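You operate a simulated robot arm through the tools that you are given. There is no shell and no other tool.

Carry out the task below with a simulated robot arm. There is one attempt and no reset: what you move stays moved.

JOB
The soy milk is boiling over: switch it off, stir it and wipe up.
Fine: dark cooker OFF first; open its lid and leave it open, the long yellow ladle in the milk; wipe the counter with the green cloth beside the pots and put it back.

Only the result counts: the job must be done as asked and must still hold three seconds after the hand-in. Knocking over, shifting, dropping, spilling or breaking anything else fails it. Lids that push on must go on centred and level and be pressed home; caps that screw on are set level and turned clockwise until they are tight. Flat cloth is picked up by pressing the open fingertips on it (5 to 10 N) and closing them slowly along it; thin cloth reads only 2 to 8 mm in the jaws.

ROBOT AND FRAMES
A 6-joint arm with a two-finger gripper, fixed in place. Base frame: the origin is at the foot of the arm, x ahead of it, y to its left, z up; the work surface is at about z = 854. Readings come in mm, degrees, newtons and seconds.
Its first joint turns from -166.0 to 166.0 degrees. Payload 3.43 kg.
Tool frame: the origin (TCP) lies between the finger pads and is the grasp point; the fingertips stand 20 mm ahead of it; z points along the fingers, y is the line along which they close. Largest opening 190 mm; the body of the gripper starts 248 mm behind the TCP.
Orientation is that of the tool frame in the base frame, as a unit quaternion [w, x, y, z]. With the fingers straight down and closing along the base's y, the tool's x points along the base's -x, its y along +y and its z along -z.

CONTROLS
- The arm moves only by the tool arm_command. Its argument "moves" is a list of rows, each an object (a shift or turn left out is 0, a gripper value left out holds the last) with "claw": the opening, from 0 (shut) to 1 (fully open); "offset": the shift along the base's x, y, z in units of 30 mm (1.0 is 30 mm), a list of three; "delta_rot": the turn, a rotation vector about the base's x, y, z in units of 8 degrees (1.0 is 8 degrees), a list of three. In form: [{"claw": claw, "offset": [x, y, z], "delta_rot": [wx, wy, wz]}, ...]. A call has 1 to 20 rows; each row shifts and turns the commanded pose from where the row before left it. A call with a number of a shift or a turn outside -1 to 1 is refused whole. Rows are played at 5 a second. More than 50 mm and 8.6 degrees between two rows, or a gripper value outside its range, and nothing of the call is played. A pose out of reach is approached as far as the arm can. The call stops where the force on the tool passes 90 N (or 10 N more than at its start, if that is more) or the arm is blocked; 0.2 s more then pass. Each finger travels about 153 mm/s and halts on what it meets, pressing with about 30 N; the grip force reading is that of the motor and also rises with nothing between the fingers. The clock runs only during rows and for 0.2 s after the last one: add rows that do not move to give the fingers time. It gives the time, the measured TCP pose, the force on the tool (base axes), the opening and the grip force at its end, in the units of the frame above (readings bear some noise), with the torque about the TCP (base axes, N m) and any sound that the robot's microphone picked up.
- Cameras (640 x 400 px; columns grow to the right, rows downward): "scene" is fixed at [51.4, -499.1, 1743.8]; the picture's right is [-0.48, -0.88, 0.00], its down [-0.85, 0.46, -0.23] and it looks along [0.20, -0.11, -0.97] (base axes); focal length 261 px, centre (320, 200). "wrist" rides on the gripper at [70, -8, -288] in the tool frame; the picture's right is [0.12, 0.99, 0.00], its down [-0.96, 0.12, -0.25] and it looks along [-0.25, 0.03, 0.97] (tool axes); focal length 261 px, centre (320, 200). There is no depth. A picture from a camera that has moved, and an enlarged one, comes with that camera's place and axes in the base frame and with its lens. The place of the scene camera against the robot may be out by one fixed shift of up to 18 mm in any direction.
- snapshot(camera): a new picture of that camera. It takes no simulated time.
- raise_lower(by): slides the trunk up (or, below 0, down) by that many mm; the arm rides with it, the base frame stays. It gives what a move gives, with no picture.
- zoom(camera, box): a new picture of the part [left, top, right, bottom] of that camera's present view, enlarged. It takes no simulated time.
- close_job(): hands the job in; it is judged then, once.

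Places have to be worked out from the pictures, the camera data and where the tool is seen. Open the gripper and draw the arm clear of the work before you hand the job in, unless the task says otherwise.

The tools are called as a command line: name --argument value ..., lists and objects as JSON in quotes. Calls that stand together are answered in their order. arm_command: Moves the arm, as the interface text tells. Its arguments: {"type":"object","properties":{"moves":{"type":"array"}},"required":["moves"]} The other tools are called the same way: raise_lower (by) slides the trunk up or down; snapshot (camera) takes a picture; zoom (camera, box) takes an enlarged picture of a part of a camera's view; close_job () hands the job in.

At the start:

```text
time: 0.0
eef_pos: [230.9, -579.3, 1415.3]
tcp_rot: [0.0, 0.0, 1.0, 0.001]
wrist_force: [-0.4, 0.0, -0.2]
moment: [0.01, 0.01, 0.01]
width: 190.1
grip_force: 0.0
trunk travel left (down, up): [-375.0, 65.0]
```

scene: 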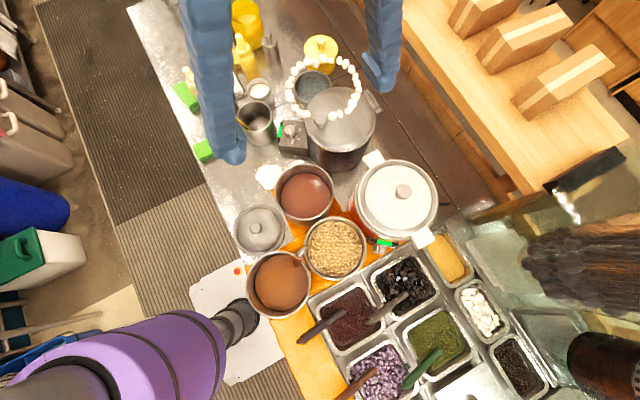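
wrist: 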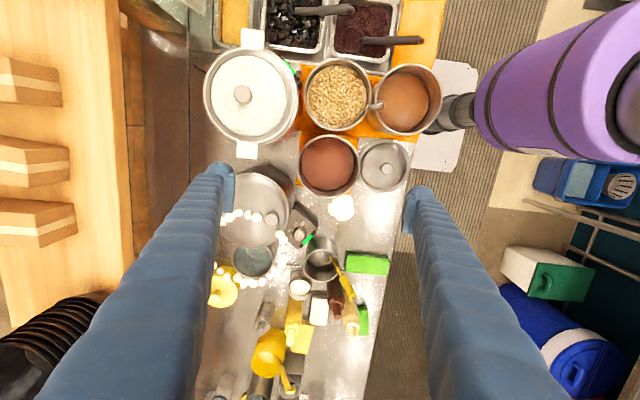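

The two opening pictures show a counter with two cookers (a dark one with white foam round its lid, a white one), pots, green things and yellow things. I'll enlarge several parts to identify them before moving.

zoom --camera "scene" --box '[160, 0, 400, 150]'

zoom --camera "scene" --box '[220, 90, 460, 240]'

zoom --camera "wrist" --box '[190, 160, 430, 310]'

zoom --camera "wrist" --box '[190, 250, 430, 400]'

zoom --camera "wrist" --box '[190, 30, 430, 180]'

```text
2.67 times, centred on (280, 75) of scene
camera zoom: at [51.4, -499.1, 1743.8], right [-0.48, -0.88, 0.0], down [-0.85, 0.46, -0.23], along [0.2, -0.11, -0.97], focal length 697 px, centre (427, 533)
```

zoom: 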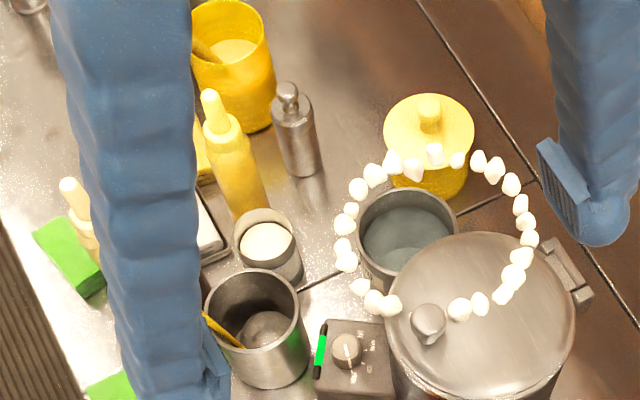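

```text
2.67 times, centred on (340, 165) of scene
camera zoom: at [51.4, -499.1, 1743.8], right [-0.48, -0.88, 0.0], down [-0.85, 0.46, -0.23], along [0.2, -0.11, -0.97], focal length 697 px, centre (267, 293)
```

zoom: 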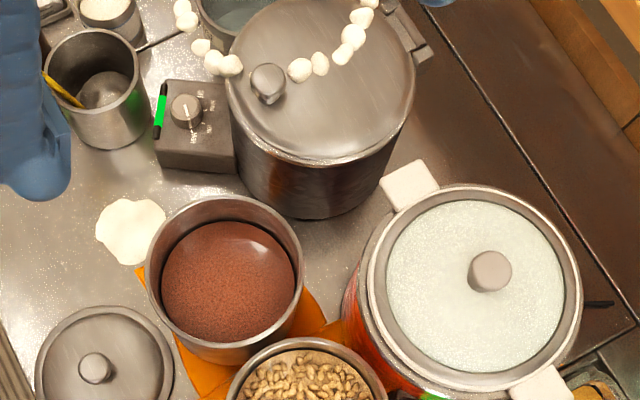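

```text
2.67 times, centred on (310, 235) of wrist
camera zoom: at [160.4, -588.5, 1703.0], right [-0.12, 0.99, 0.0], down [0.96, 0.12, 0.25], along [0.25, 0.03, -0.97], focal length 695 px, centre (347, 107)
```

zoom: 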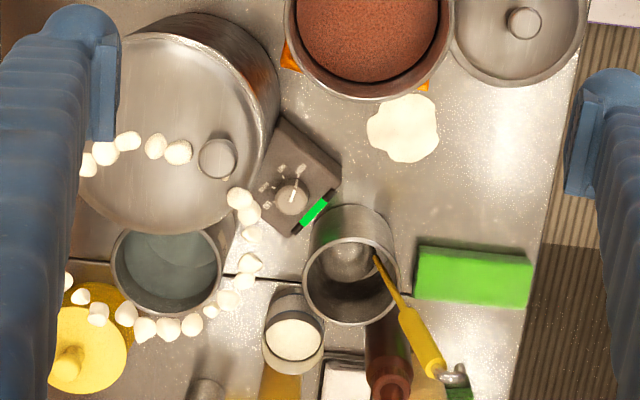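

```text
2.67 times, centred on (310, 325) of wrist
camera zoom: at [160.4, -588.5, 1703.0], right [-0.12, 0.99, 0.0], down [0.96, 0.12, 0.25], along [0.25, 0.03, -0.97], focal length 695 px, centre (347, -133)
```

zoom: 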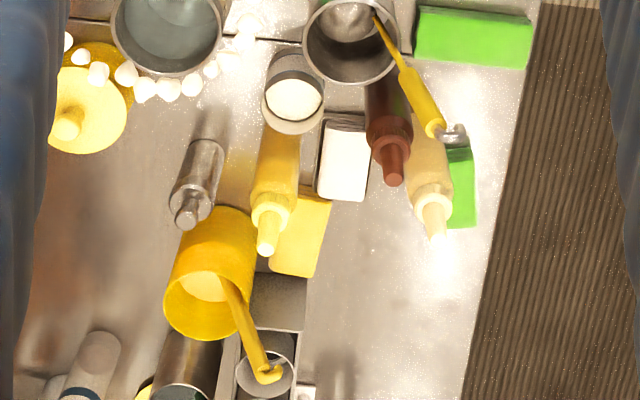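

```text
2.67 times, centred on (310, 105) of wrist
camera zoom: at [160.4, -588.5, 1703.0], right [-0.12, 0.99, 0.0], down [0.96, 0.12, 0.25], along [0.25, 0.03, -0.97], focal length 695 px, centre (347, 453)
```

zoom: 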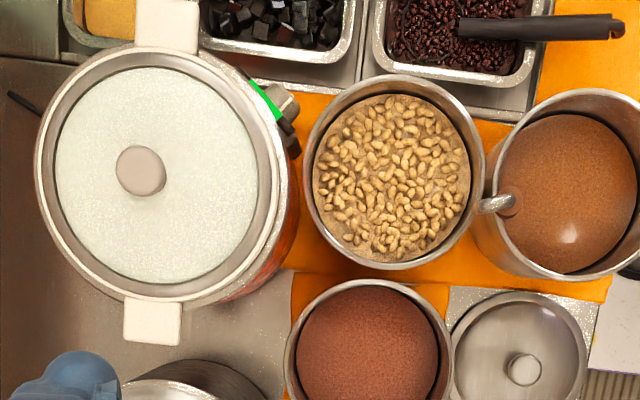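

Triangulating the two views, the dark cooker's dial sits near [483,-617,920], its lid centre near [367,-734,1083] with the knob near [380,-681,1094] and the hinge on the -y side. I'll move at height over the middle of the counter to get closer looks.

arm_command --moves '[{"offset": [1, 0, 0]}, {"offset": [1, 0, 0]}, {"offset": [1, 0, 0]}, {"offset": [1, 0, 0]}, {"offset": [1, 0, 0]}, {"offset": [1, 0, 0]}, {"offset": [0, 0, 0]}]'

```text
time: 1.6
eef_pos: [409.0, -578.5, 1415.2]
tcp_rot: [0.0, 0.0, 1.0, 0.0]
wrist_force: [-0.7, 0.1, -0.1]
moment: [0.0, -0.05, 0.01]
width: 189.9
grip_force: 0.1
trunk travel left (down, up): [-375.0, 65.0]
```

The arm moved cleanly to x = 409. Now I take both pictures from here.

snapshot --camera "scene"

snapshot --camera "wrist"

zoom --camera "wrist" --box '[200, 60, 440, 210]'

zoom --camera "wrist" --box '[200, 160, 440, 310]'

zoom --camera "wrist" --box '[200, 250, 440, 400]'

```text
taken
```

scene: 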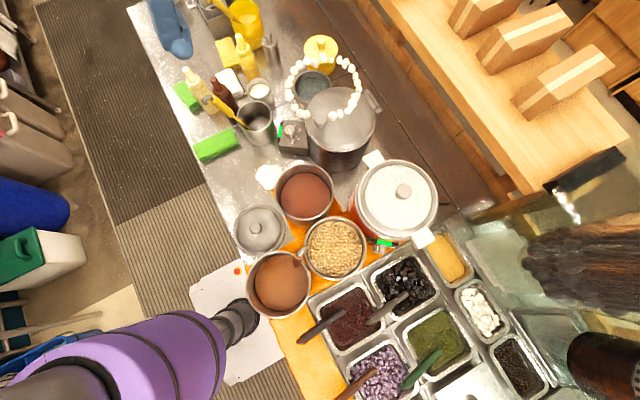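

```text
taken
camera wrist: at [338.3, -588.8, 1703.2], right [-0.12, 0.99, 0.0], down [0.96, 0.12, 0.25], along [0.25, 0.03, -0.97], focal length 261 px, centre (320, 200)
```

wrist: 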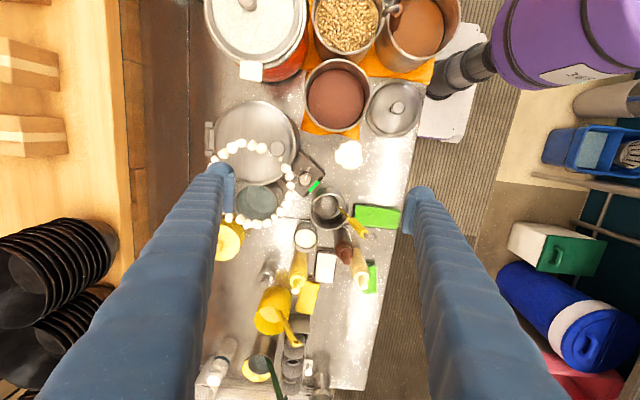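

```text
2.67 times, centred on (320, 135) of wrist
camera zoom: at [338.3, -588.8, 1703.2], right [-0.12, 0.99, 0.0], down [0.96, 0.12, 0.25], along [0.25, 0.03, -0.97], focal length 695 px, centre (320, 373)
```

zoom: 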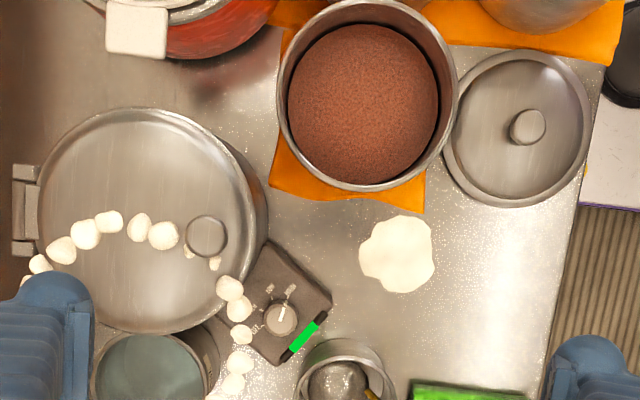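

```text
2.67 times, centred on (320, 235) of wrist
camera zoom: at [338.3, -588.8, 1703.2], right [-0.12, 0.99, 0.0], down [0.96, 0.12, 0.25], along [0.25, 0.03, -0.97], focal length 695 px, centre (320, 107)
```

zoom: 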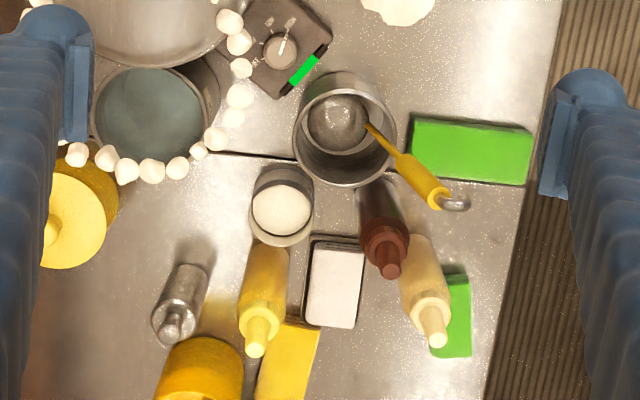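

```text
2.67 times, centred on (320, 325) of wrist
camera zoom: at [338.3, -588.8, 1703.2], right [-0.12, 0.99, 0.0], down [0.96, 0.12, 0.25], along [0.25, 0.03, -0.97], focal length 695 px, centre (320, -133)
```

zoom: 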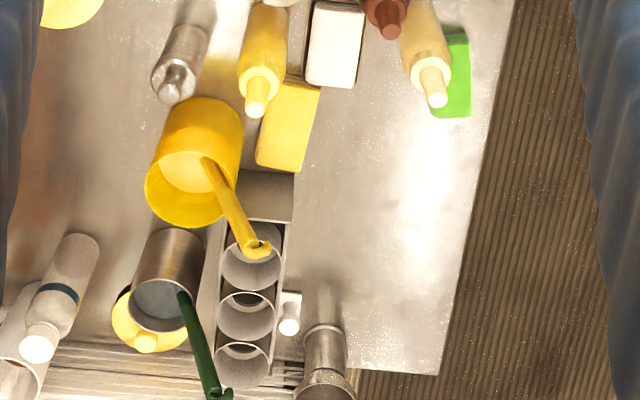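

From two wrist views the lid knob is near [388,-686,1070], cooker centre [382,-746], dial near [476,-616,934], and the milk puddle is on the counter by the control box. I'll zoom further on the dial labels, the ladle and the green items.

zoom --camera "wrist" --box '[284, 145, 332, 205]'

zoom --camera "scene" --box '[264, 110, 320, 160]'

zoom --camera "scene" --box '[170, 60, 290, 170]'

zoom --camera "scene" --box '[180, 0, 300, 80]'

zoom --camera "scene" --box '[270, 40, 390, 180]'

```text
6.67 times, centred on (308, 175) of wrist
camera zoom: at [338.3, -588.8, 1703.2], right [-0.12, 0.99, 0.0], down [0.96, 0.12, 0.25], along [0.25, 0.03, -0.97], focal length 1738 px, centre (400, 367)
```

zoom: 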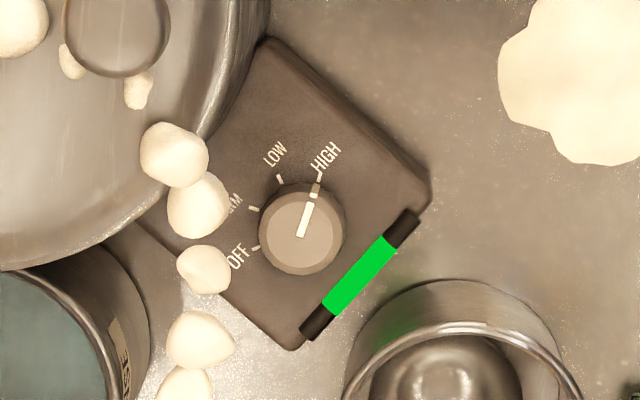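

```text
8.00 times, centred on (292, 135) of scene
camera zoom: at [51.4, -499.1, 1743.8], right [-0.48, -0.88, 0.0], down [-0.85, 0.46, -0.23], along [0.2, -0.11, -0.97], focal length 2091 px, centre (544, 720)
```

zoom: 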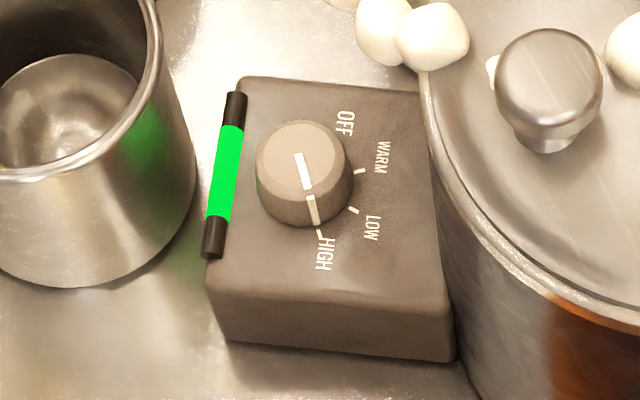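

```text
3.64 times, centred on (230, 115) of scene
camera zoom: at [51.4, -499.1, 1743.8], right [-0.48, -0.88, 0.0], down [-0.85, 0.46, -0.23], along [0.2, -0.11, -0.97], focal length 950 px, centre (647, 509)
```

zoom: 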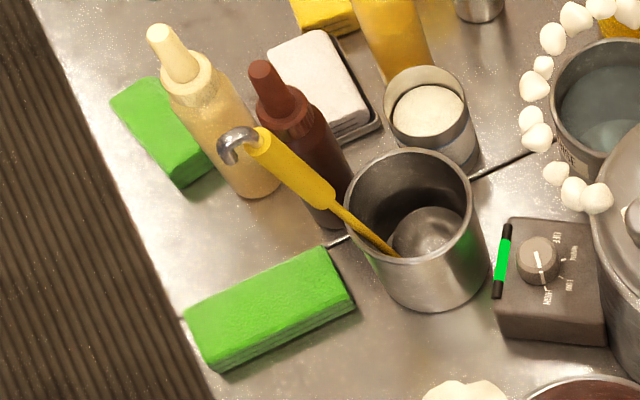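

```text
5.00 times, centred on (240, 40) of scene
camera zoom: at [51.4, -499.1, 1743.8], right [-0.48, -0.88, 0.0], down [-0.85, 0.46, -0.23], along [0.2, -0.11, -0.97], focal length 1307 px, centre (720, 1000)
```

zoom: 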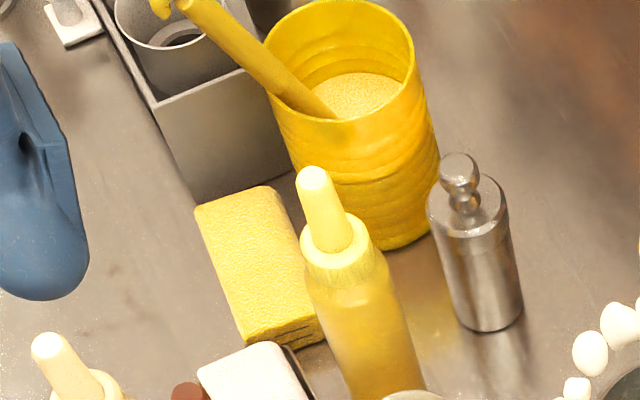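

```text
2.86 times, centred on (330, 110) of scene
camera zoom: at [51.4, -499.1, 1743.8], right [-0.48, -0.88, 0.0], down [-0.85, 0.46, -0.23], along [0.2, -0.11, -0.97], focal length 747 px, centre (291, 457)
```

zoom: 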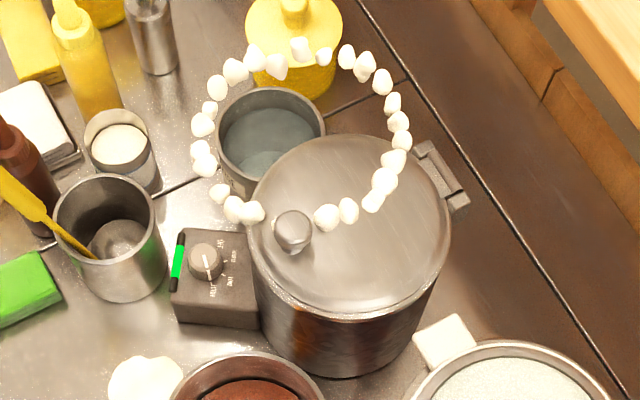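

The dial reads OFF–WARM–LOW–HIGH with the pointer at HIGH, so OFF is about 126° counter-clockwise (+z); the target ladle is the long one in the metal pot near [561,-534], and the folded green cloth lies beside it. I'll move over the dial and lower to get close views.

arm_command --moves '[{"offset": [1, -0.6, -1]}, {"offset": [1, -0.6, -1]}, {"offset": [0.2, 0, -1]}, {"offset": [0, 0, -1]}, {"offset": [0, 0, -1]}, {"offset": [0, 0, 0]}]'

snapshot --camera "wrist"

snapshot --camera "scene"

```text
time: 3.0
eef_pos: [474.2, -618.0, 1267.3]
tcp_rot: [0.0, 0.001, 1.0, 0.0]
wrist_force: [0.2, -0.1, 0.3]
moment: [0.0, 0.0, 0.02]
width: 189.7
grip_force: 0.0
trunk travel left (down, up): [-375.0, 65.0]
```

```text
taken
camera wrist: at [404.8, -627.7, 1554.5], right [-0.12, 0.99, 0.0], down [0.96, 0.12, 0.25], along [0.25, 0.03, -0.97], focal length 261 px, centre (320, 200)
```

wrist: 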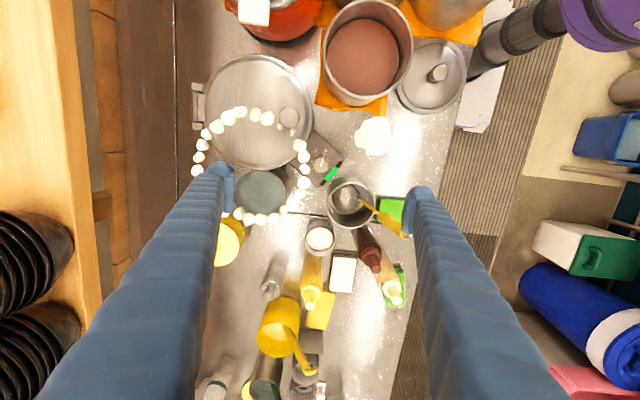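

```text
taken
```

scene: 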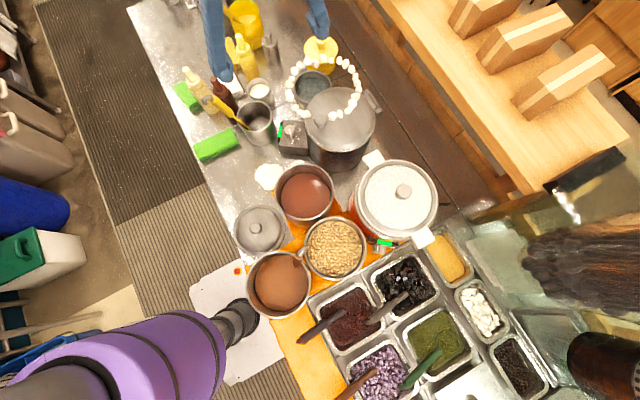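

I zoom the wrist view for a sharper estimate of the dial, lid knob, hinge, pot and cloth positions.

zoom --camera "wrist" --box '[270, 110, 390, 210]'

zoom --camera "wrist" --box '[180, 40, 340, 180]'

zoom --camera "wrist" --box '[300, 160, 440, 310]'

```text
4.00 times, centred on (330, 160) of wrist
camera zoom: at [404.8, -627.7, 1554.5], right [-0.12, 0.99, 0.0], down [0.96, 0.12, 0.25], along [0.25, 0.03, -0.97], focal length 1043 px, centre (280, 360)
```

zoom: 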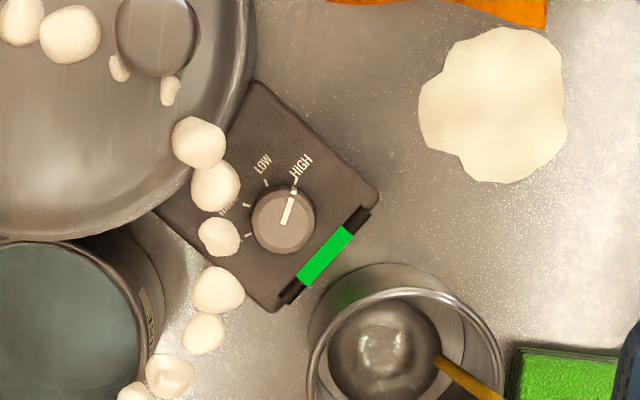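

```text
2.86 times, centred on (260, 110) of wrist
camera zoom: at [404.8, -627.7, 1554.5], right [-0.12, 0.99, 0.0], down [0.96, 0.12, 0.25], along [0.25, 0.03, -0.97], focal length 745 px, centre (491, 457)
```

zoom: 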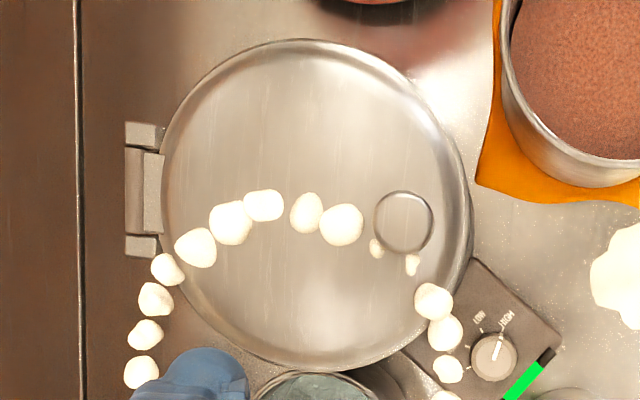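

```text
2.67 times, centred on (370, 235) of wrist
camera zoom: at [404.8, -627.7, 1554.5], right [-0.12, 0.99, 0.0], down [0.96, 0.12, 0.25], along [0.25, 0.03, -0.97], focal length 695 px, centre (187, 107)
```

zoom: 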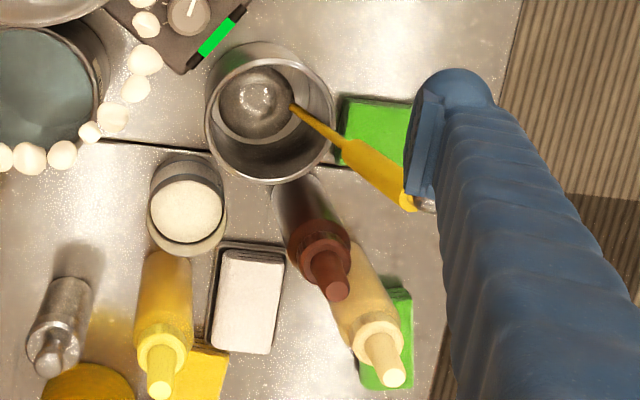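

Dial top triangulates to about [479,-617,937], with about 60 mm clearance to the lid rim and pot. I turn the tool -63° (so that the +126° turn stays symmetric), set a ~58 mm opening, and stay at height to check the alignment.

arm_command --moves '[{"claw": 0.5, "delta_rot": [0, 0, -1]}, {"claw": 0.31, "delta_rot": [0, 0, -1]}, {"delta_rot": [0, 0, -1]}, {"delta_rot": [0, 0, -1]}, {"delta_rot": [0, 0, -1]}, {"delta_rot": [0, 0, -1]}, {"delta_rot": [0, 0, -1]}, {"offset": [0.16, 0.03, -1], "delta_rot": [0, 0, -0.9]}, {"offset": [0, 0, -1]}, {"offset": [0, 0, -1]}, {"offset": [0, 0, 0]}]'

snapshot --camera "wrist"

snapshot --camera "scene"

```text
time: 5.4
eef_pos: [478.9, -612.7, 1174.3]
tcp_rot: [0.0, 0.525, 0.851, 0.0]
wrist_force: [-0.5, -0.2, 0.2]
moment: [0.03, -0.06, -0.02]
width: 58.8
grip_force: 0.1
trunk travel left (down, up): [-375.0, 65.0]
```

```text
taken
camera wrist: at [441.1, -554.7, 1461.4], right [0.83, 0.55, 0.0], down [0.54, -0.81, 0.25], along [0.14, -0.21, -0.97], focal length 261 px, centre (320, 200)
```

wrist: 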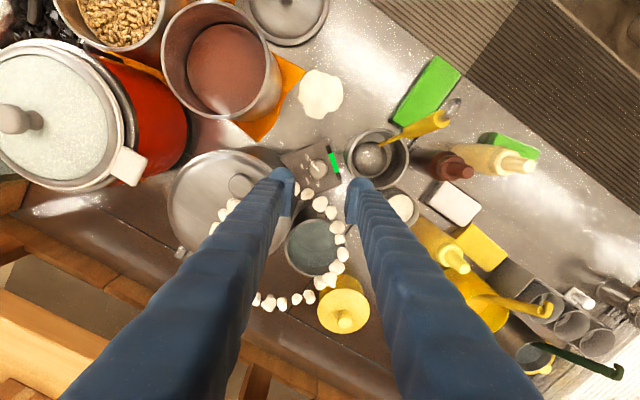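

```text
taken
```

scene: 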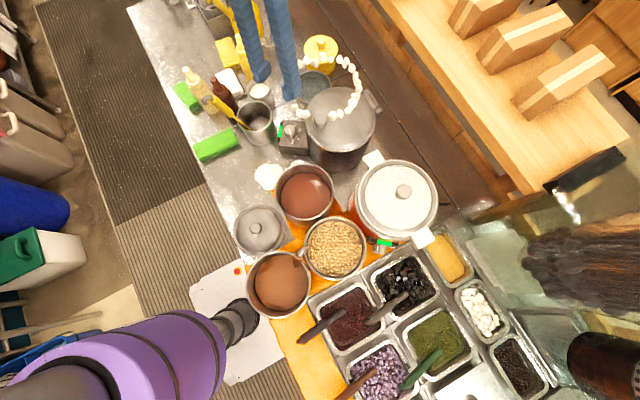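

Measured TCP is [479,-613], fingers 59 mm apart. I zoom to see how the dial lines up between the fingertips.

zoom --camera "wrist" --box '[260, 120, 380, 220]'

zoom --camera "scene" --box '[240, 60, 360, 170]'

```text
4.00 times, centred on (320, 170) of wrist
camera zoom: at [441.1, -554.7, 1461.4], right [0.83, 0.55, 0.0], down [0.54, -0.81, 0.25], along [0.14, -0.21, -0.97], focal length 1043 px, centre (320, 320)
```

zoom: 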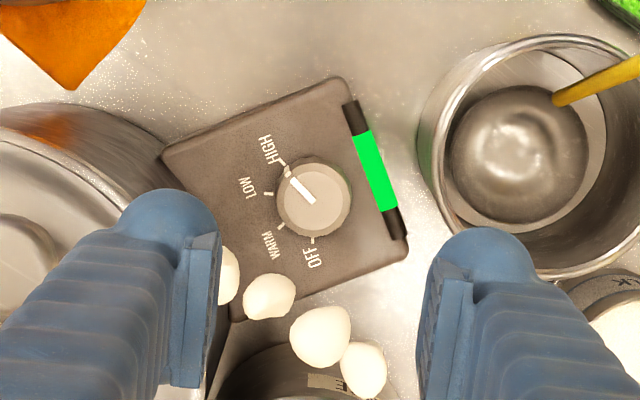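

```text
3.64 times, centred on (300, 115) of scene
camera zoom: at [51.4, -499.1, 1743.8], right [-0.48, -0.88, 0.0], down [-0.85, 0.46, -0.23], along [0.2, -0.11, -0.97], focal length 950 px, centre (393, 509)
```

zoom: 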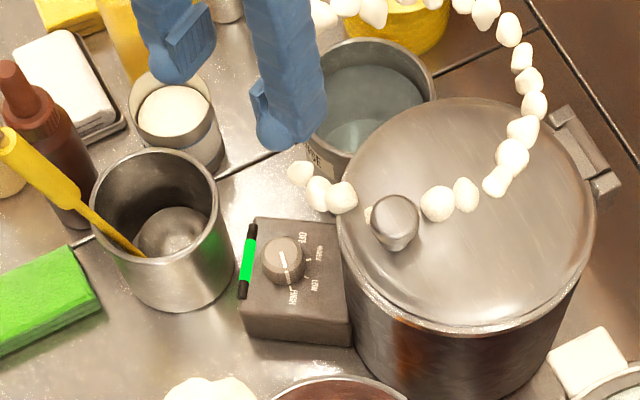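

The dial axis resolves to about [478.5,-616.5]; I nudge -y by ~3 mm and descend toward the foam height in moderate steps to see whether the floating foam blobs push back.

arm_command --moves '[{"offset": [0, -0.1, -1]}, {"offset": [0, 0, -1]}, {"offset": [0, 0, -0.5]}, {"offset": [0, 0, -0.5]}, {"offset": [0, 0, 0]}]'

zoom --camera "wrist" --box '[240, 100, 400, 220]'

zoom --camera "scene" --box '[240, 60, 360, 170]'

```text
time: 6.6
eef_pos: [480.9, -616.9, 1086.3]
tcp_rot: [0.0, 0.523, 0.852, 0.0]
wrist_force: [0.3, 0.1, 0.7]
moment: [-0.03, 0.0, 0.02]
width: 58.8
grip_force: 0.0
trunk travel left (down, up): [-375.0, 65.0]
```

```text
3.33 times, centred on (320, 160) of wrist
camera zoom: at [441.3, -559.4, 1373.4], right [0.83, 0.55, 0.0], down [0.54, -0.81, 0.25], along [0.14, -0.21, -0.97], focal length 869 px, centre (320, 333)
```

zoom: 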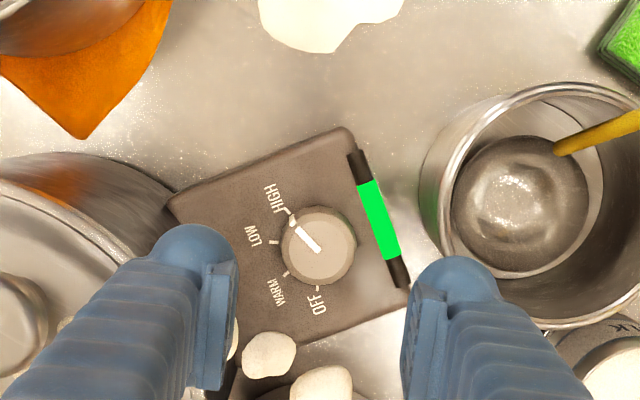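

```text
3.64 times, centred on (300, 115) of scene
camera zoom: at [51.4, -499.1, 1743.8], right [-0.48, -0.88, 0.0], down [-0.85, 0.46, -0.23], along [0.2, -0.11, -0.97], focal length 950 px, centre (393, 509)
```

zoom: 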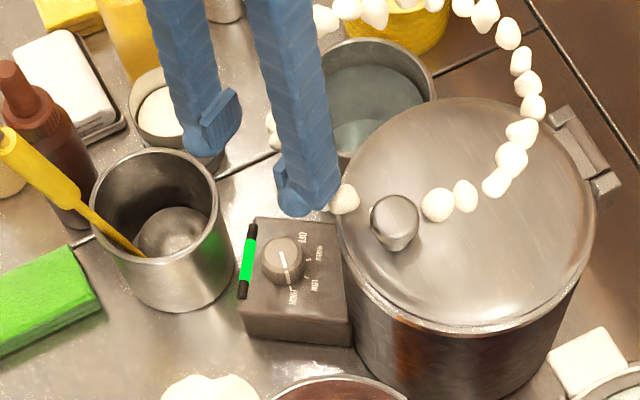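

Dial estimate is now [479,-617.3] versus TCP [480.1,-618.2]; well aligned, and no force yet. I continue through the foam height slowly.

arm_command --moves '[{"offset": [-0.03, 0.03, -0.3]}, {"offset": [0, 0, -0.3]}, {"offset": [0, 0, -0.3]}, {"offset": [0, 0, 0]}]'

zoom --camera "scene" --box '[240, 60, 360, 170]'

```text
time: 7.6
eef_pos: [481.5, -617.3, 1059.9]
tcp_rot: [-0.001, 0.524, 0.852, 0.0]
wrist_force: [0.5, 0.5, -0.1]
moment: [0.03, -0.03, -0.02]
width: 59.2
grip_force: 0.0
trunk travel left (down, up): [-375.0, 65.0]
```

```text
3.64 times, centred on (300, 115) of scene
camera zoom: at [51.4, -499.1, 1743.8], right [-0.48, -0.88, 0.0], down [-0.85, 0.46, -0.23], along [0.2, -0.11, -0.97], focal length 950 px, centre (393, 509)
```

zoom: 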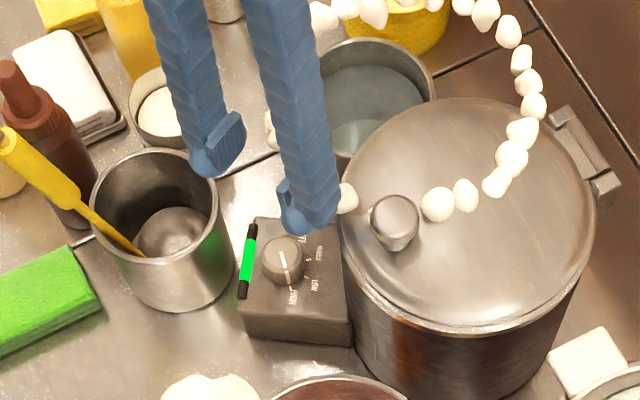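

Tips are at the foam height (~1040) with no force, and the finger overlaps a blob in the picture, so the foam looks non-solid. I continue down to just above the dial.

arm_command --moves '[{"offset": [0, 0, -0.5]}, {"offset": [0, 0, -0.5]}, {"offset": [0, 0, -0.5]}, {"offset": [0, 0, -0.5]}, {"offset": [0, 0, -0.5]}, {"offset": [0, 0, -0.3]}, {"offset": [0, 0, 0]}]'

zoom --camera "wrist" --box '[240, 100, 400, 240]'

zoom --camera "scene" --box '[240, 60, 360, 170]'

```text
time: 9.2
eef_pos: [480.9, -617.9, 973.9]
tcp_rot: [0.001, 0.524, 0.852, 0.0]
wrist_force: [-0.4, -0.3, -0.2]
moment: [0.0, -0.03, 0.0]
width: 58.6
grip_force: 0.0
trunk travel left (down, up): [-375.0, 65.0]
```

```text
2.86 times, centred on (320, 170) of wrist
camera zoom: at [441.7, -559.1, 1261.0], right [0.83, 0.55, 0.0], down [0.54, -0.81, 0.25], along [0.14, -0.21, -0.97], focal length 745 px, centre (320, 286)
```

zoom: 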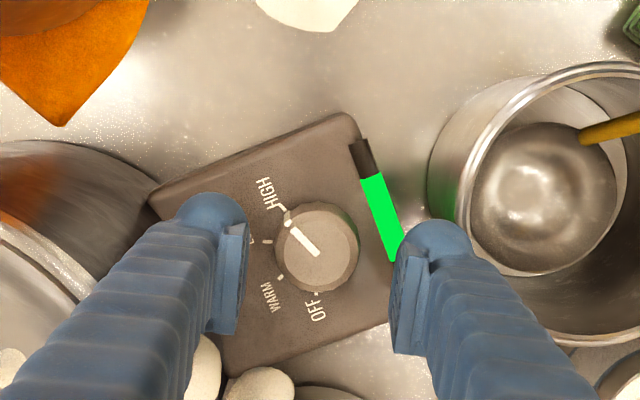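

```text
3.64 times, centred on (300, 115) of scene
camera zoom: at [51.4, -499.1, 1743.8], right [-0.48, -0.88, 0.0], down [-0.85, 0.46, -0.23], along [0.2, -0.11, -0.97], focal length 950 px, centre (393, 509)
```

zoom: 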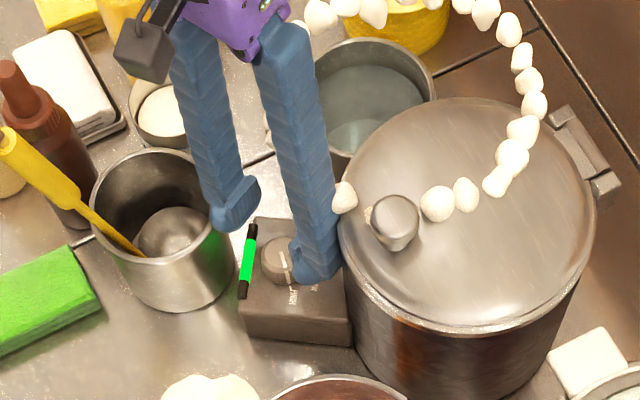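

The finger passed straight through the foam with no force, so it is visual only. Before gripping I want to see the light bar's height beside the dial, since the turning fingers will pass over it.

zoom --camera "wrist" --box '[290, 125, 370, 185]'

zoom --camera "scene" --box '[270, 110, 320, 160]'

```text
6.67 times, centred on (330, 155) of wrist
camera zoom: at [441.7, -559.1, 1261.0], right [0.83, 0.55, 0.0], down [0.54, -0.81, 0.25], along [0.14, -0.21, -0.97], focal length 1738 px, centre (253, 500)
```

zoom: 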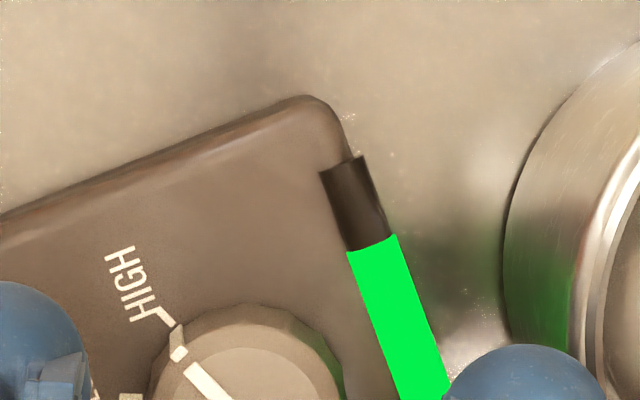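

```text
8.00 times, centred on (295, 135) of scene
camera zoom: at [51.4, -499.1, 1743.8], right [-0.48, -0.88, 0.0], down [-0.85, 0.46, -0.23], along [0.2, -0.11, -0.97], focal length 2091 px, centre (520, 720)
```

zoom: 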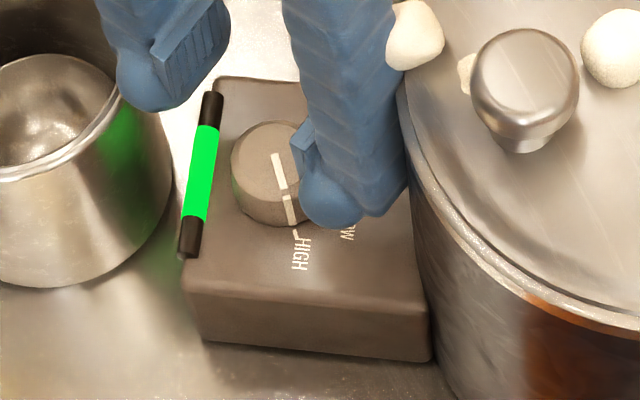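

The bar stands only a few mm above the box top (~902), while the dial top is about 927. I shift 1.5 mm and lower until the tips are around z = 915, watching the force.

arm_command --moves '[{"offset": [-0.05, 0.03, -0.3]}, {"offset": [0, 0, -0.3]}, {"offset": [0, 0, -0.3]}, {"offset": [0, 0, -0.3]}, {"offset": [0, 0, 0]}, {"offset": [0, 0, 0]}]'

zoom --camera "wrist" --box '[240, 100, 400, 240]'

zoom --camera "scene" --box '[250, 90, 330, 160]'

```text
time: 9.9
eef_pos: [482.0, -619.6, 966.2]
tcp_rot: [0.006, 0.525, 0.851, -0.002]
wrist_force: [-10.2, 9.5, 45.0]
moment: [2.04, -2.2, 0.79]
width: 55.5
grip_force: 0.1
trunk travel left (down, up): [-375.0, 65.0]
stopped in row 3: the force on the tool passed its limit at 102 N (the readings are from after the stop); the commanded pose is now the measured one
```

```text
2.86 times, centred on (320, 170) of wrist
camera zoom: at [439.6, -558.1, 1252.9], right [0.83, 0.55, 0.0], down [0.53, -0.8, 0.26], along [0.15, -0.22, -0.97], focal length 745 px, centre (320, 286)
```

zoom: 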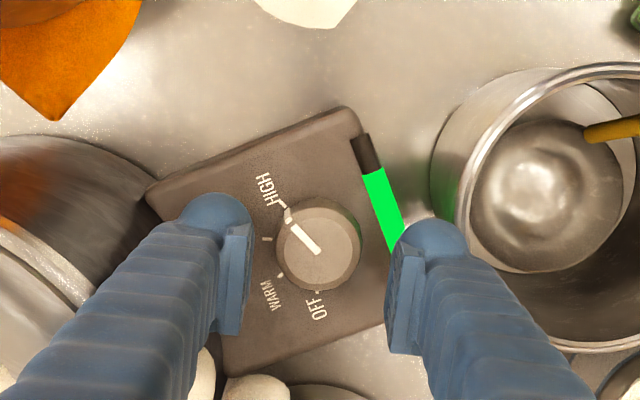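

```text
5.71 times, centred on (290, 125) of scene
camera zoom: at [51.4, -499.1, 1743.8], right [-0.48, -0.88, 0.0], down [-0.85, 0.46, -0.23], along [0.2, -0.11, -0.97], focal length 1493 px, centre (491, 629)
```

zoom: 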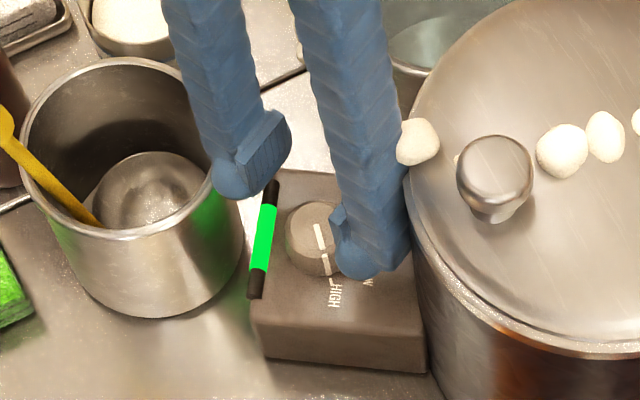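

The push came from about 65 mm out on the pot side: the fingers are visibly thicker (~30 mm) than I allowed, and the outer one met the metal pot's rim. I back straight up and check the pot did not move.

arm_command --moves '[{"offset": [0, 0, 0.5]}, {"offset": [0, 0, 1]}, {"offset": [0, 0, 1]}, {"offset": [0, 0, 1]}, {"offset": [0, 0, 1]}, {"offset": [0, 0, 0]}]'

zoom --camera "scene" --box '[170, 60, 330, 170]'

snapshot --camera "wrist"

```text
time: 11.3
eef_pos: [482.5, -617.2, 1097.9]
tcp_rot: [0.004, 0.524, 0.851, -0.001]
wrist_force: [0.3, -0.4, 0.2]
moment: [-0.03, 0.04, 0.03]
width: 58.8
grip_force: 0.1
trunk travel left (down, up): [-375.0, 65.0]
```

```text
3.64 times, centred on (250, 115) of scene
camera zoom: at [51.4, -499.1, 1743.8], right [-0.48, -0.88, 0.0], down [-0.85, 0.46, -0.23], along [0.2, -0.11, -0.97], focal length 950 px, centre (574, 509)
```

zoom: 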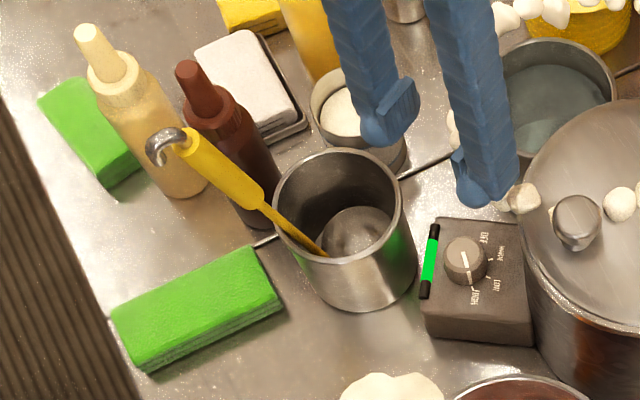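

```text
taken
camera wrist: at [441.8, -557.2, 1384.1], right [0.83, 0.55, 0.0], down [0.53, -0.81, 0.26], along [0.14, -0.21, -0.97], focal length 261 px, centre (320, 200)
```

wrist: 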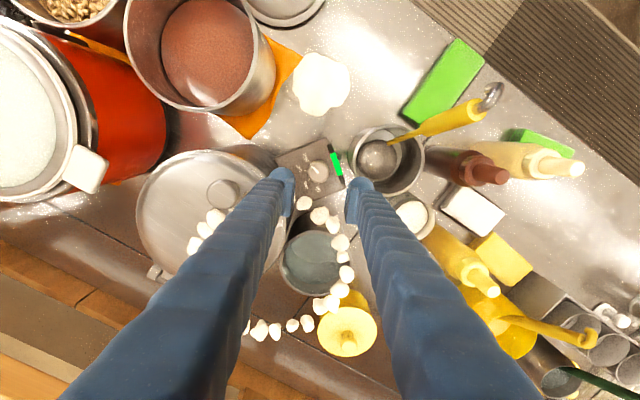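

I repeat the exact zoom boxes used at the start to compare the pot position precisely.

zoom --camera "scene" --box '[170, 60, 290, 170]'

zoom --camera "scene" --box '[264, 110, 320, 160]'

```text
3.64 times, centred on (230, 115) of scene
camera zoom: at [51.4, -499.1, 1743.8], right [-0.48, -0.88, 0.0], down [-0.85, 0.46, -0.23], along [0.2, -0.11, -0.97], focal length 950 px, centre (647, 509)
```

zoom: 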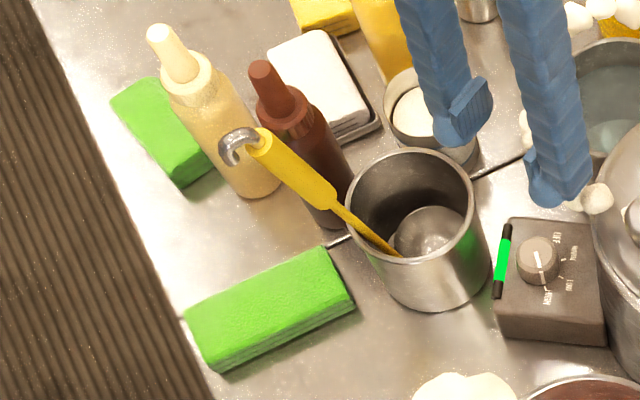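

```text
8.00 times, centred on (292, 135) of scene
camera zoom: at [51.4, -499.1, 1743.8], right [-0.48, -0.88, 0.0], down [-0.85, 0.46, -0.23], along [0.2, -0.11, -0.97], focal length 2091 px, centre (544, 720)
```

zoom: 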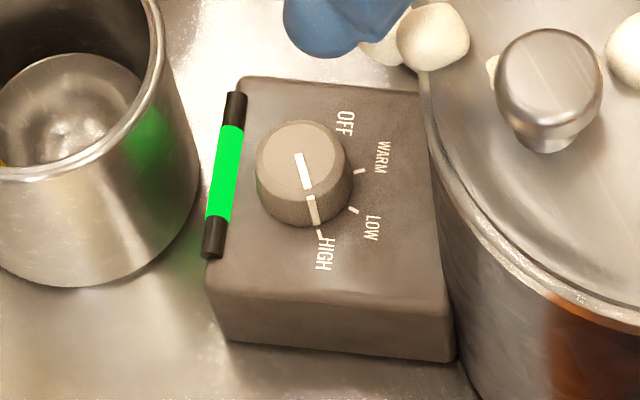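

At 8x the pot has shifted only ~2–3 mm and stands upright; the ladle is unmoved. I'll use a grip direction away from both pot and lid: start yaw about -10° and end about +116°. I test that range in the air first, with a narrower 48 mm opening.

arm_command --moves '[{"claw": 0.25, "offset": [0, 0, 0.3], "delta_rot": [0, 0, 1]}, {"delta_rot": [0, 0, 1]}, {"delta_rot": [0, 0, 1]}, {"delta_rot": [0, 0, 1]}, {"delta_rot": [0, 0, 1]}, {"delta_rot": [0, 0, 1]}, {"delta_rot": [0, 0, 1]}, {"delta_rot": [0, 0, 1]}, {"delta_rot": [0, 0, 1]}, {"delta_rot": [0, 0, 1]}, {"delta_rot": [0, 0, 1]}, {"delta_rot": [0, 0, 1]}, {"delta_rot": [0, 0, 1]}, {"delta_rot": [0, 0, 1]}, {"delta_rot": [0, 0, 1]}, {"delta_rot": [0, 0, 1]}, {"delta_rot": [0, 0, 1]}, {"delta_rot": [0, 0, 1]}, {"delta_rot": [0, 0, 1]}, {"offset": [0, 0, 0]}]'

arm_command --moves '[{"delta_rot": [0, 0, 1]}, {"delta_rot": [0, 0, 1]}, {"delta_rot": [0, 0, 1]}, {"delta_rot": [0, 0, 0.6]}, {"offset": [0, 0, 0]}, {"offset": [0, 0, 0]}]'

```text
time: 15.5
eef_pos: [482.1, -619.3, 1104.4]
tcp_rot: [0.002, -0.7, 0.715, 0.005]
wrist_force: [0.2, -0.4, 0.2]
moment: [0.01, 0.02, -0.01]
width: 47.5
grip_force: 0.0
trunk travel left (down, up): [-375.0, 65.0]
```

```text
time: 16.9
eef_pos: [483.3, -620.5, 1105.3]
tcp_rot: [-0.001, 0.855, -0.519, -0.004]
wrist_force: [0.2, 0.4, 0.6]
moment: [-0.01, -0.02, 0.03]
width: 47.7
grip_force: 0.0
trunk travel left (down, up): [-375.0, 65.0]
```

The full yaw range is reachable. I return to the start yaw (closing axis ~80°), correcting the 0.5° tilt left by the contact, and re-centre on the dial.

arm_command --moves '[{"delta_rot": [-0.042, -0.042, 0]}, {"delta_rot": [0, 0, -1]}, {"delta_rot": [0, 0, -1]}, {"delta_rot": [0, 0, -1]}, {"delta_rot": [0, 0, -1]}, {"delta_rot": [0, 0, -1]}, {"delta_rot": [0, 0, -1]}, {"delta_rot": [0, 0, -1]}, {"delta_rot": [0, 0, -1]}, {"delta_rot": [0, 0, -1]}, {"delta_rot": [0, 0, -1]}, {"delta_rot": [0, 0, -1]}, {"delta_rot": [0, 0, -1]}, {"delta_rot": [0, 0, -1]}, {"delta_rot": [0, 0, -1]}, {"delta_rot": [0, 0, -1]}, {"delta_rot": [0, 0, -0.9]}, {"offset": [0, 0, 0]}]'

snapshot --camera "wrist"

zoom --camera "wrist" --box '[260, 120, 380, 220]'

```text
time: 20.7
eef_pos: [483.3, -621.2, 1103.3]
tcp_rot: [-0.001, 0.086, 0.996, 0.0]
wrist_force: [-1.6, -0.2, -0.2]
moment: [0.01, 0.01, -0.02]
width: 47.5
grip_force: 0.2
trunk travel left (down, up): [-375.0, 65.0]
```

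```text
taken
camera wrist: at [411.7, -617.5, 1391.8], right [0.05, 1.0, 0.0], down [0.97, -0.05, 0.25], along [0.25, -0.01, -0.97], focal length 261 px, centre (320, 200)
```

wrist: 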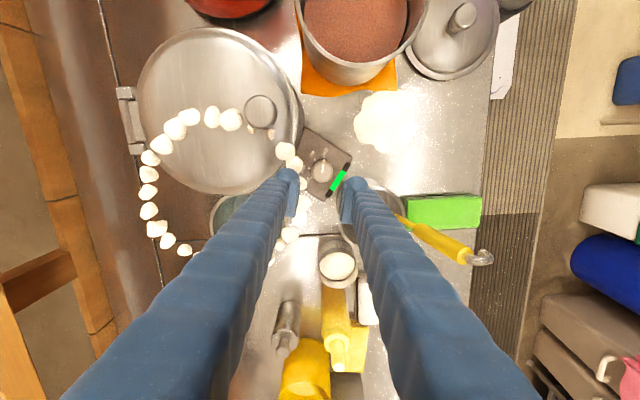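

```text
4.00 times, centred on (320, 170) of wrist
camera zoom: at [411.7, -617.5, 1391.8], right [0.05, 1.0, 0.0], down [0.97, -0.05, 0.25], along [0.25, -0.01, -0.97], focal length 1043 px, centre (320, 320)
```

zoom: 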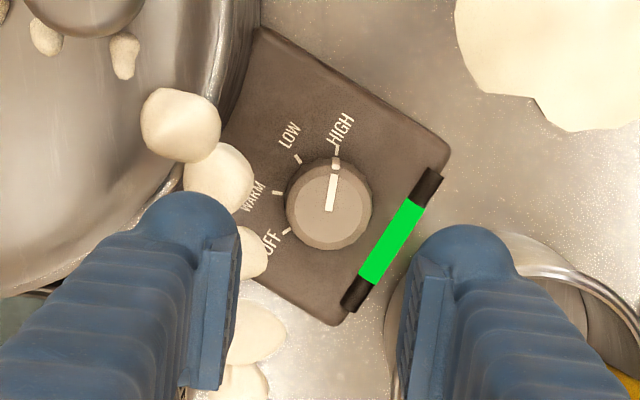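

TCP is truly at about [482,-621.6] by the camera pose, dial at [479,-617]. To keep clear of pot and lid I'll work between closing axes ~98° and ~178° and turn the dial in two strokes; I turn +18°, re-centre, and descend to just over the dial.

arm_command --moves '[{"offset": [-0.1, 0.15, 0], "delta_rot": [0, 0, 1]}, {"delta_rot": [0, 0, 1]}, {"delta_rot": [0, 0, 0.25]}, {"offset": [0, 0, -1]}, {"offset": [0, 0, -1]}, {"offset": [0, 0, -1]}, {"offset": [0, 0, -0.7]}, {"offset": [0, 0, -0.3]}, {"offset": [0, 0, 0]}]'

zoom --camera "wrist" --box '[240, 100, 400, 240]'

zoom --camera "scene" --box '[250, 90, 330, 160]'

```text
time: 22.7
eef_pos: [480.7, -616.9, 983.1]
tcp_rot: [0.001, -0.072, 0.997, 0.0]
wrist_force: [-0.3, -0.1, -0.9]
moment: [0.02, 0.0, -0.02]
width: 47.4
grip_force: 0.1
trunk travel left (down, up): [-375.0, 65.0]
```

```text
2.86 times, centred on (320, 170) of wrist
camera zoom: at [412.5, -636.1, 1271.0], right [-0.26, 0.97, 0.0], down [0.94, 0.25, 0.25], along [0.24, 0.06, -0.97], focal length 745 px, centre (320, 286)
```

zoom: 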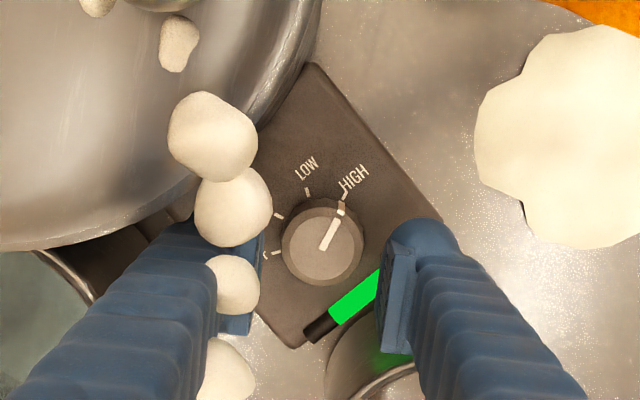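

```text
5.71 times, centred on (290, 125) of scene
camera zoom: at [51.4, -499.1, 1743.8], right [-0.48, -0.88, 0.0], down [-0.85, 0.46, -0.23], along [0.2, -0.11, -0.97], focal length 1493 px, centre (491, 629)
```

zoom: 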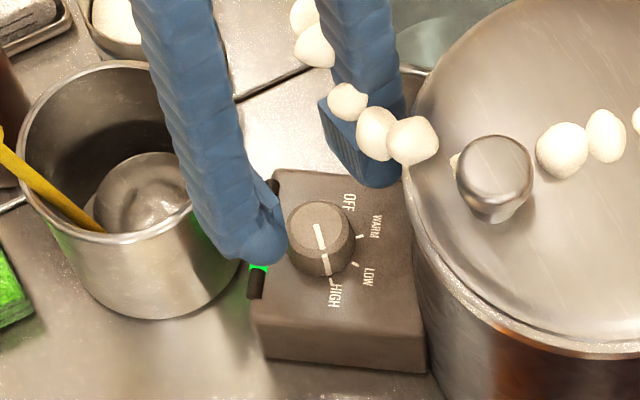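

Alignment is within 1 mm (TCP [480.6,-618], dial [480,-617]). I descend in small steps, stopping with tips near 926 to look again.

arm_command --moves '[{"offset": [0, 0.03, -0.3]}, {"offset": [0, 0, -0.3]}, {"offset": [0, 0, -0.3]}, {"offset": [0, 0, -0.3]}, {"offset": [0, 0, 0]}]'

zoom --camera "wrist" --box '[240, 100, 400, 240]'

zoom --camera "scene" --box '[250, 90, 330, 160]'

```text
time: 23.9
eef_pos: [480.9, -613.7, 948.4]
tcp_rot: [0.0, -0.072, 0.997, 0.0]
wrist_force: [-0.5, -0.6, 0.1]
moment: [-0.01, -0.02, -0.02]
width: 47.7
grip_force: 0.0
trunk travel left (down, up): [-375.0, 65.0]
```

```text
2.86 times, centred on (320, 170) of wrist
camera zoom: at [412.6, -633.6, 1235.9], right [-0.26, 0.97, 0.0], down [0.94, 0.25, 0.25], along [0.24, 0.06, -0.97], focal length 745 px, centre (320, 286)
```

zoom: 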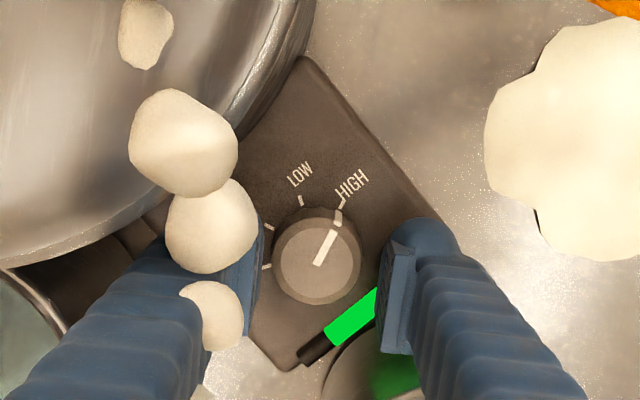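

```text
5.71 times, centred on (290, 125) of scene
camera zoom: at [51.4, -499.1, 1743.8], right [-0.48, -0.88, 0.0], down [-0.85, 0.46, -0.23], along [0.2, -0.11, -0.97], focal length 1493 px, centre (491, 629)
```

zoom: 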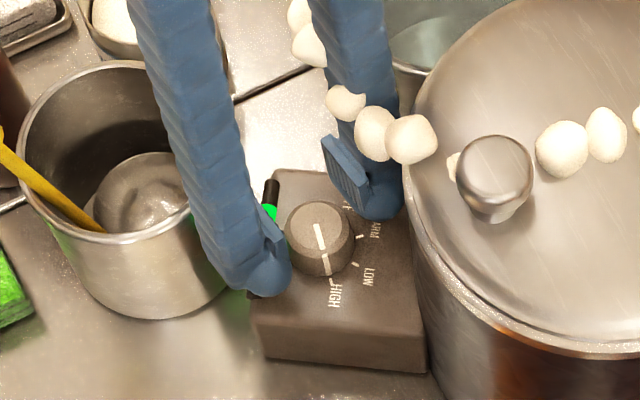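

Well centred; tips at 928 with zero force. I lower in 3 mm steps to about tip z = 917.

arm_command --moves '[{"offset": [0, 0, -0.1]}, {"offset": [0, 0, -0.1]}, {"offset": [0, 0, -0.1]}, {"offset": [0, 0, -0.1]}, {"offset": [0, 0, 0]}]'

zoom --camera "scene" --box '[250, 90, 330, 160]'

```text
time: 25.1
eef_pos: [479.6, -615.5, 937.2]
tcp_rot: [0.0, -0.073, 0.997, 0.001]
wrist_force: [0.5, 0.6, 0.2]
moment: [0.0, 0.03, 0.0]
width: 47.4
grip_force: 0.1
trunk travel left (down, up): [-375.0, 65.0]
```

```text
5.71 times, centred on (290, 125) of scene
camera zoom: at [51.4, -499.1, 1743.8], right [-0.48, -0.88, 0.0], down [-0.85, 0.46, -0.23], along [0.2, -0.11, -0.97], focal length 1493 px, centre (491, 629)
```

zoom: 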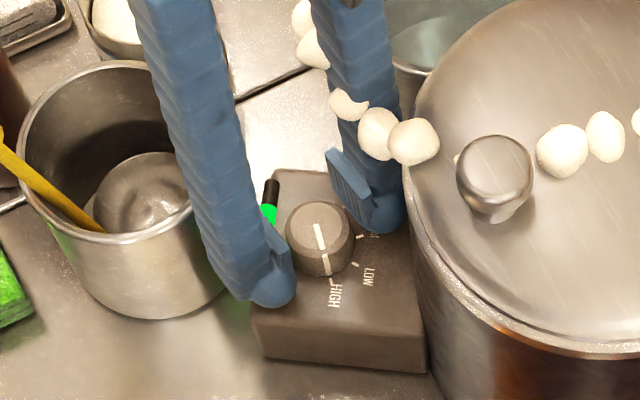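

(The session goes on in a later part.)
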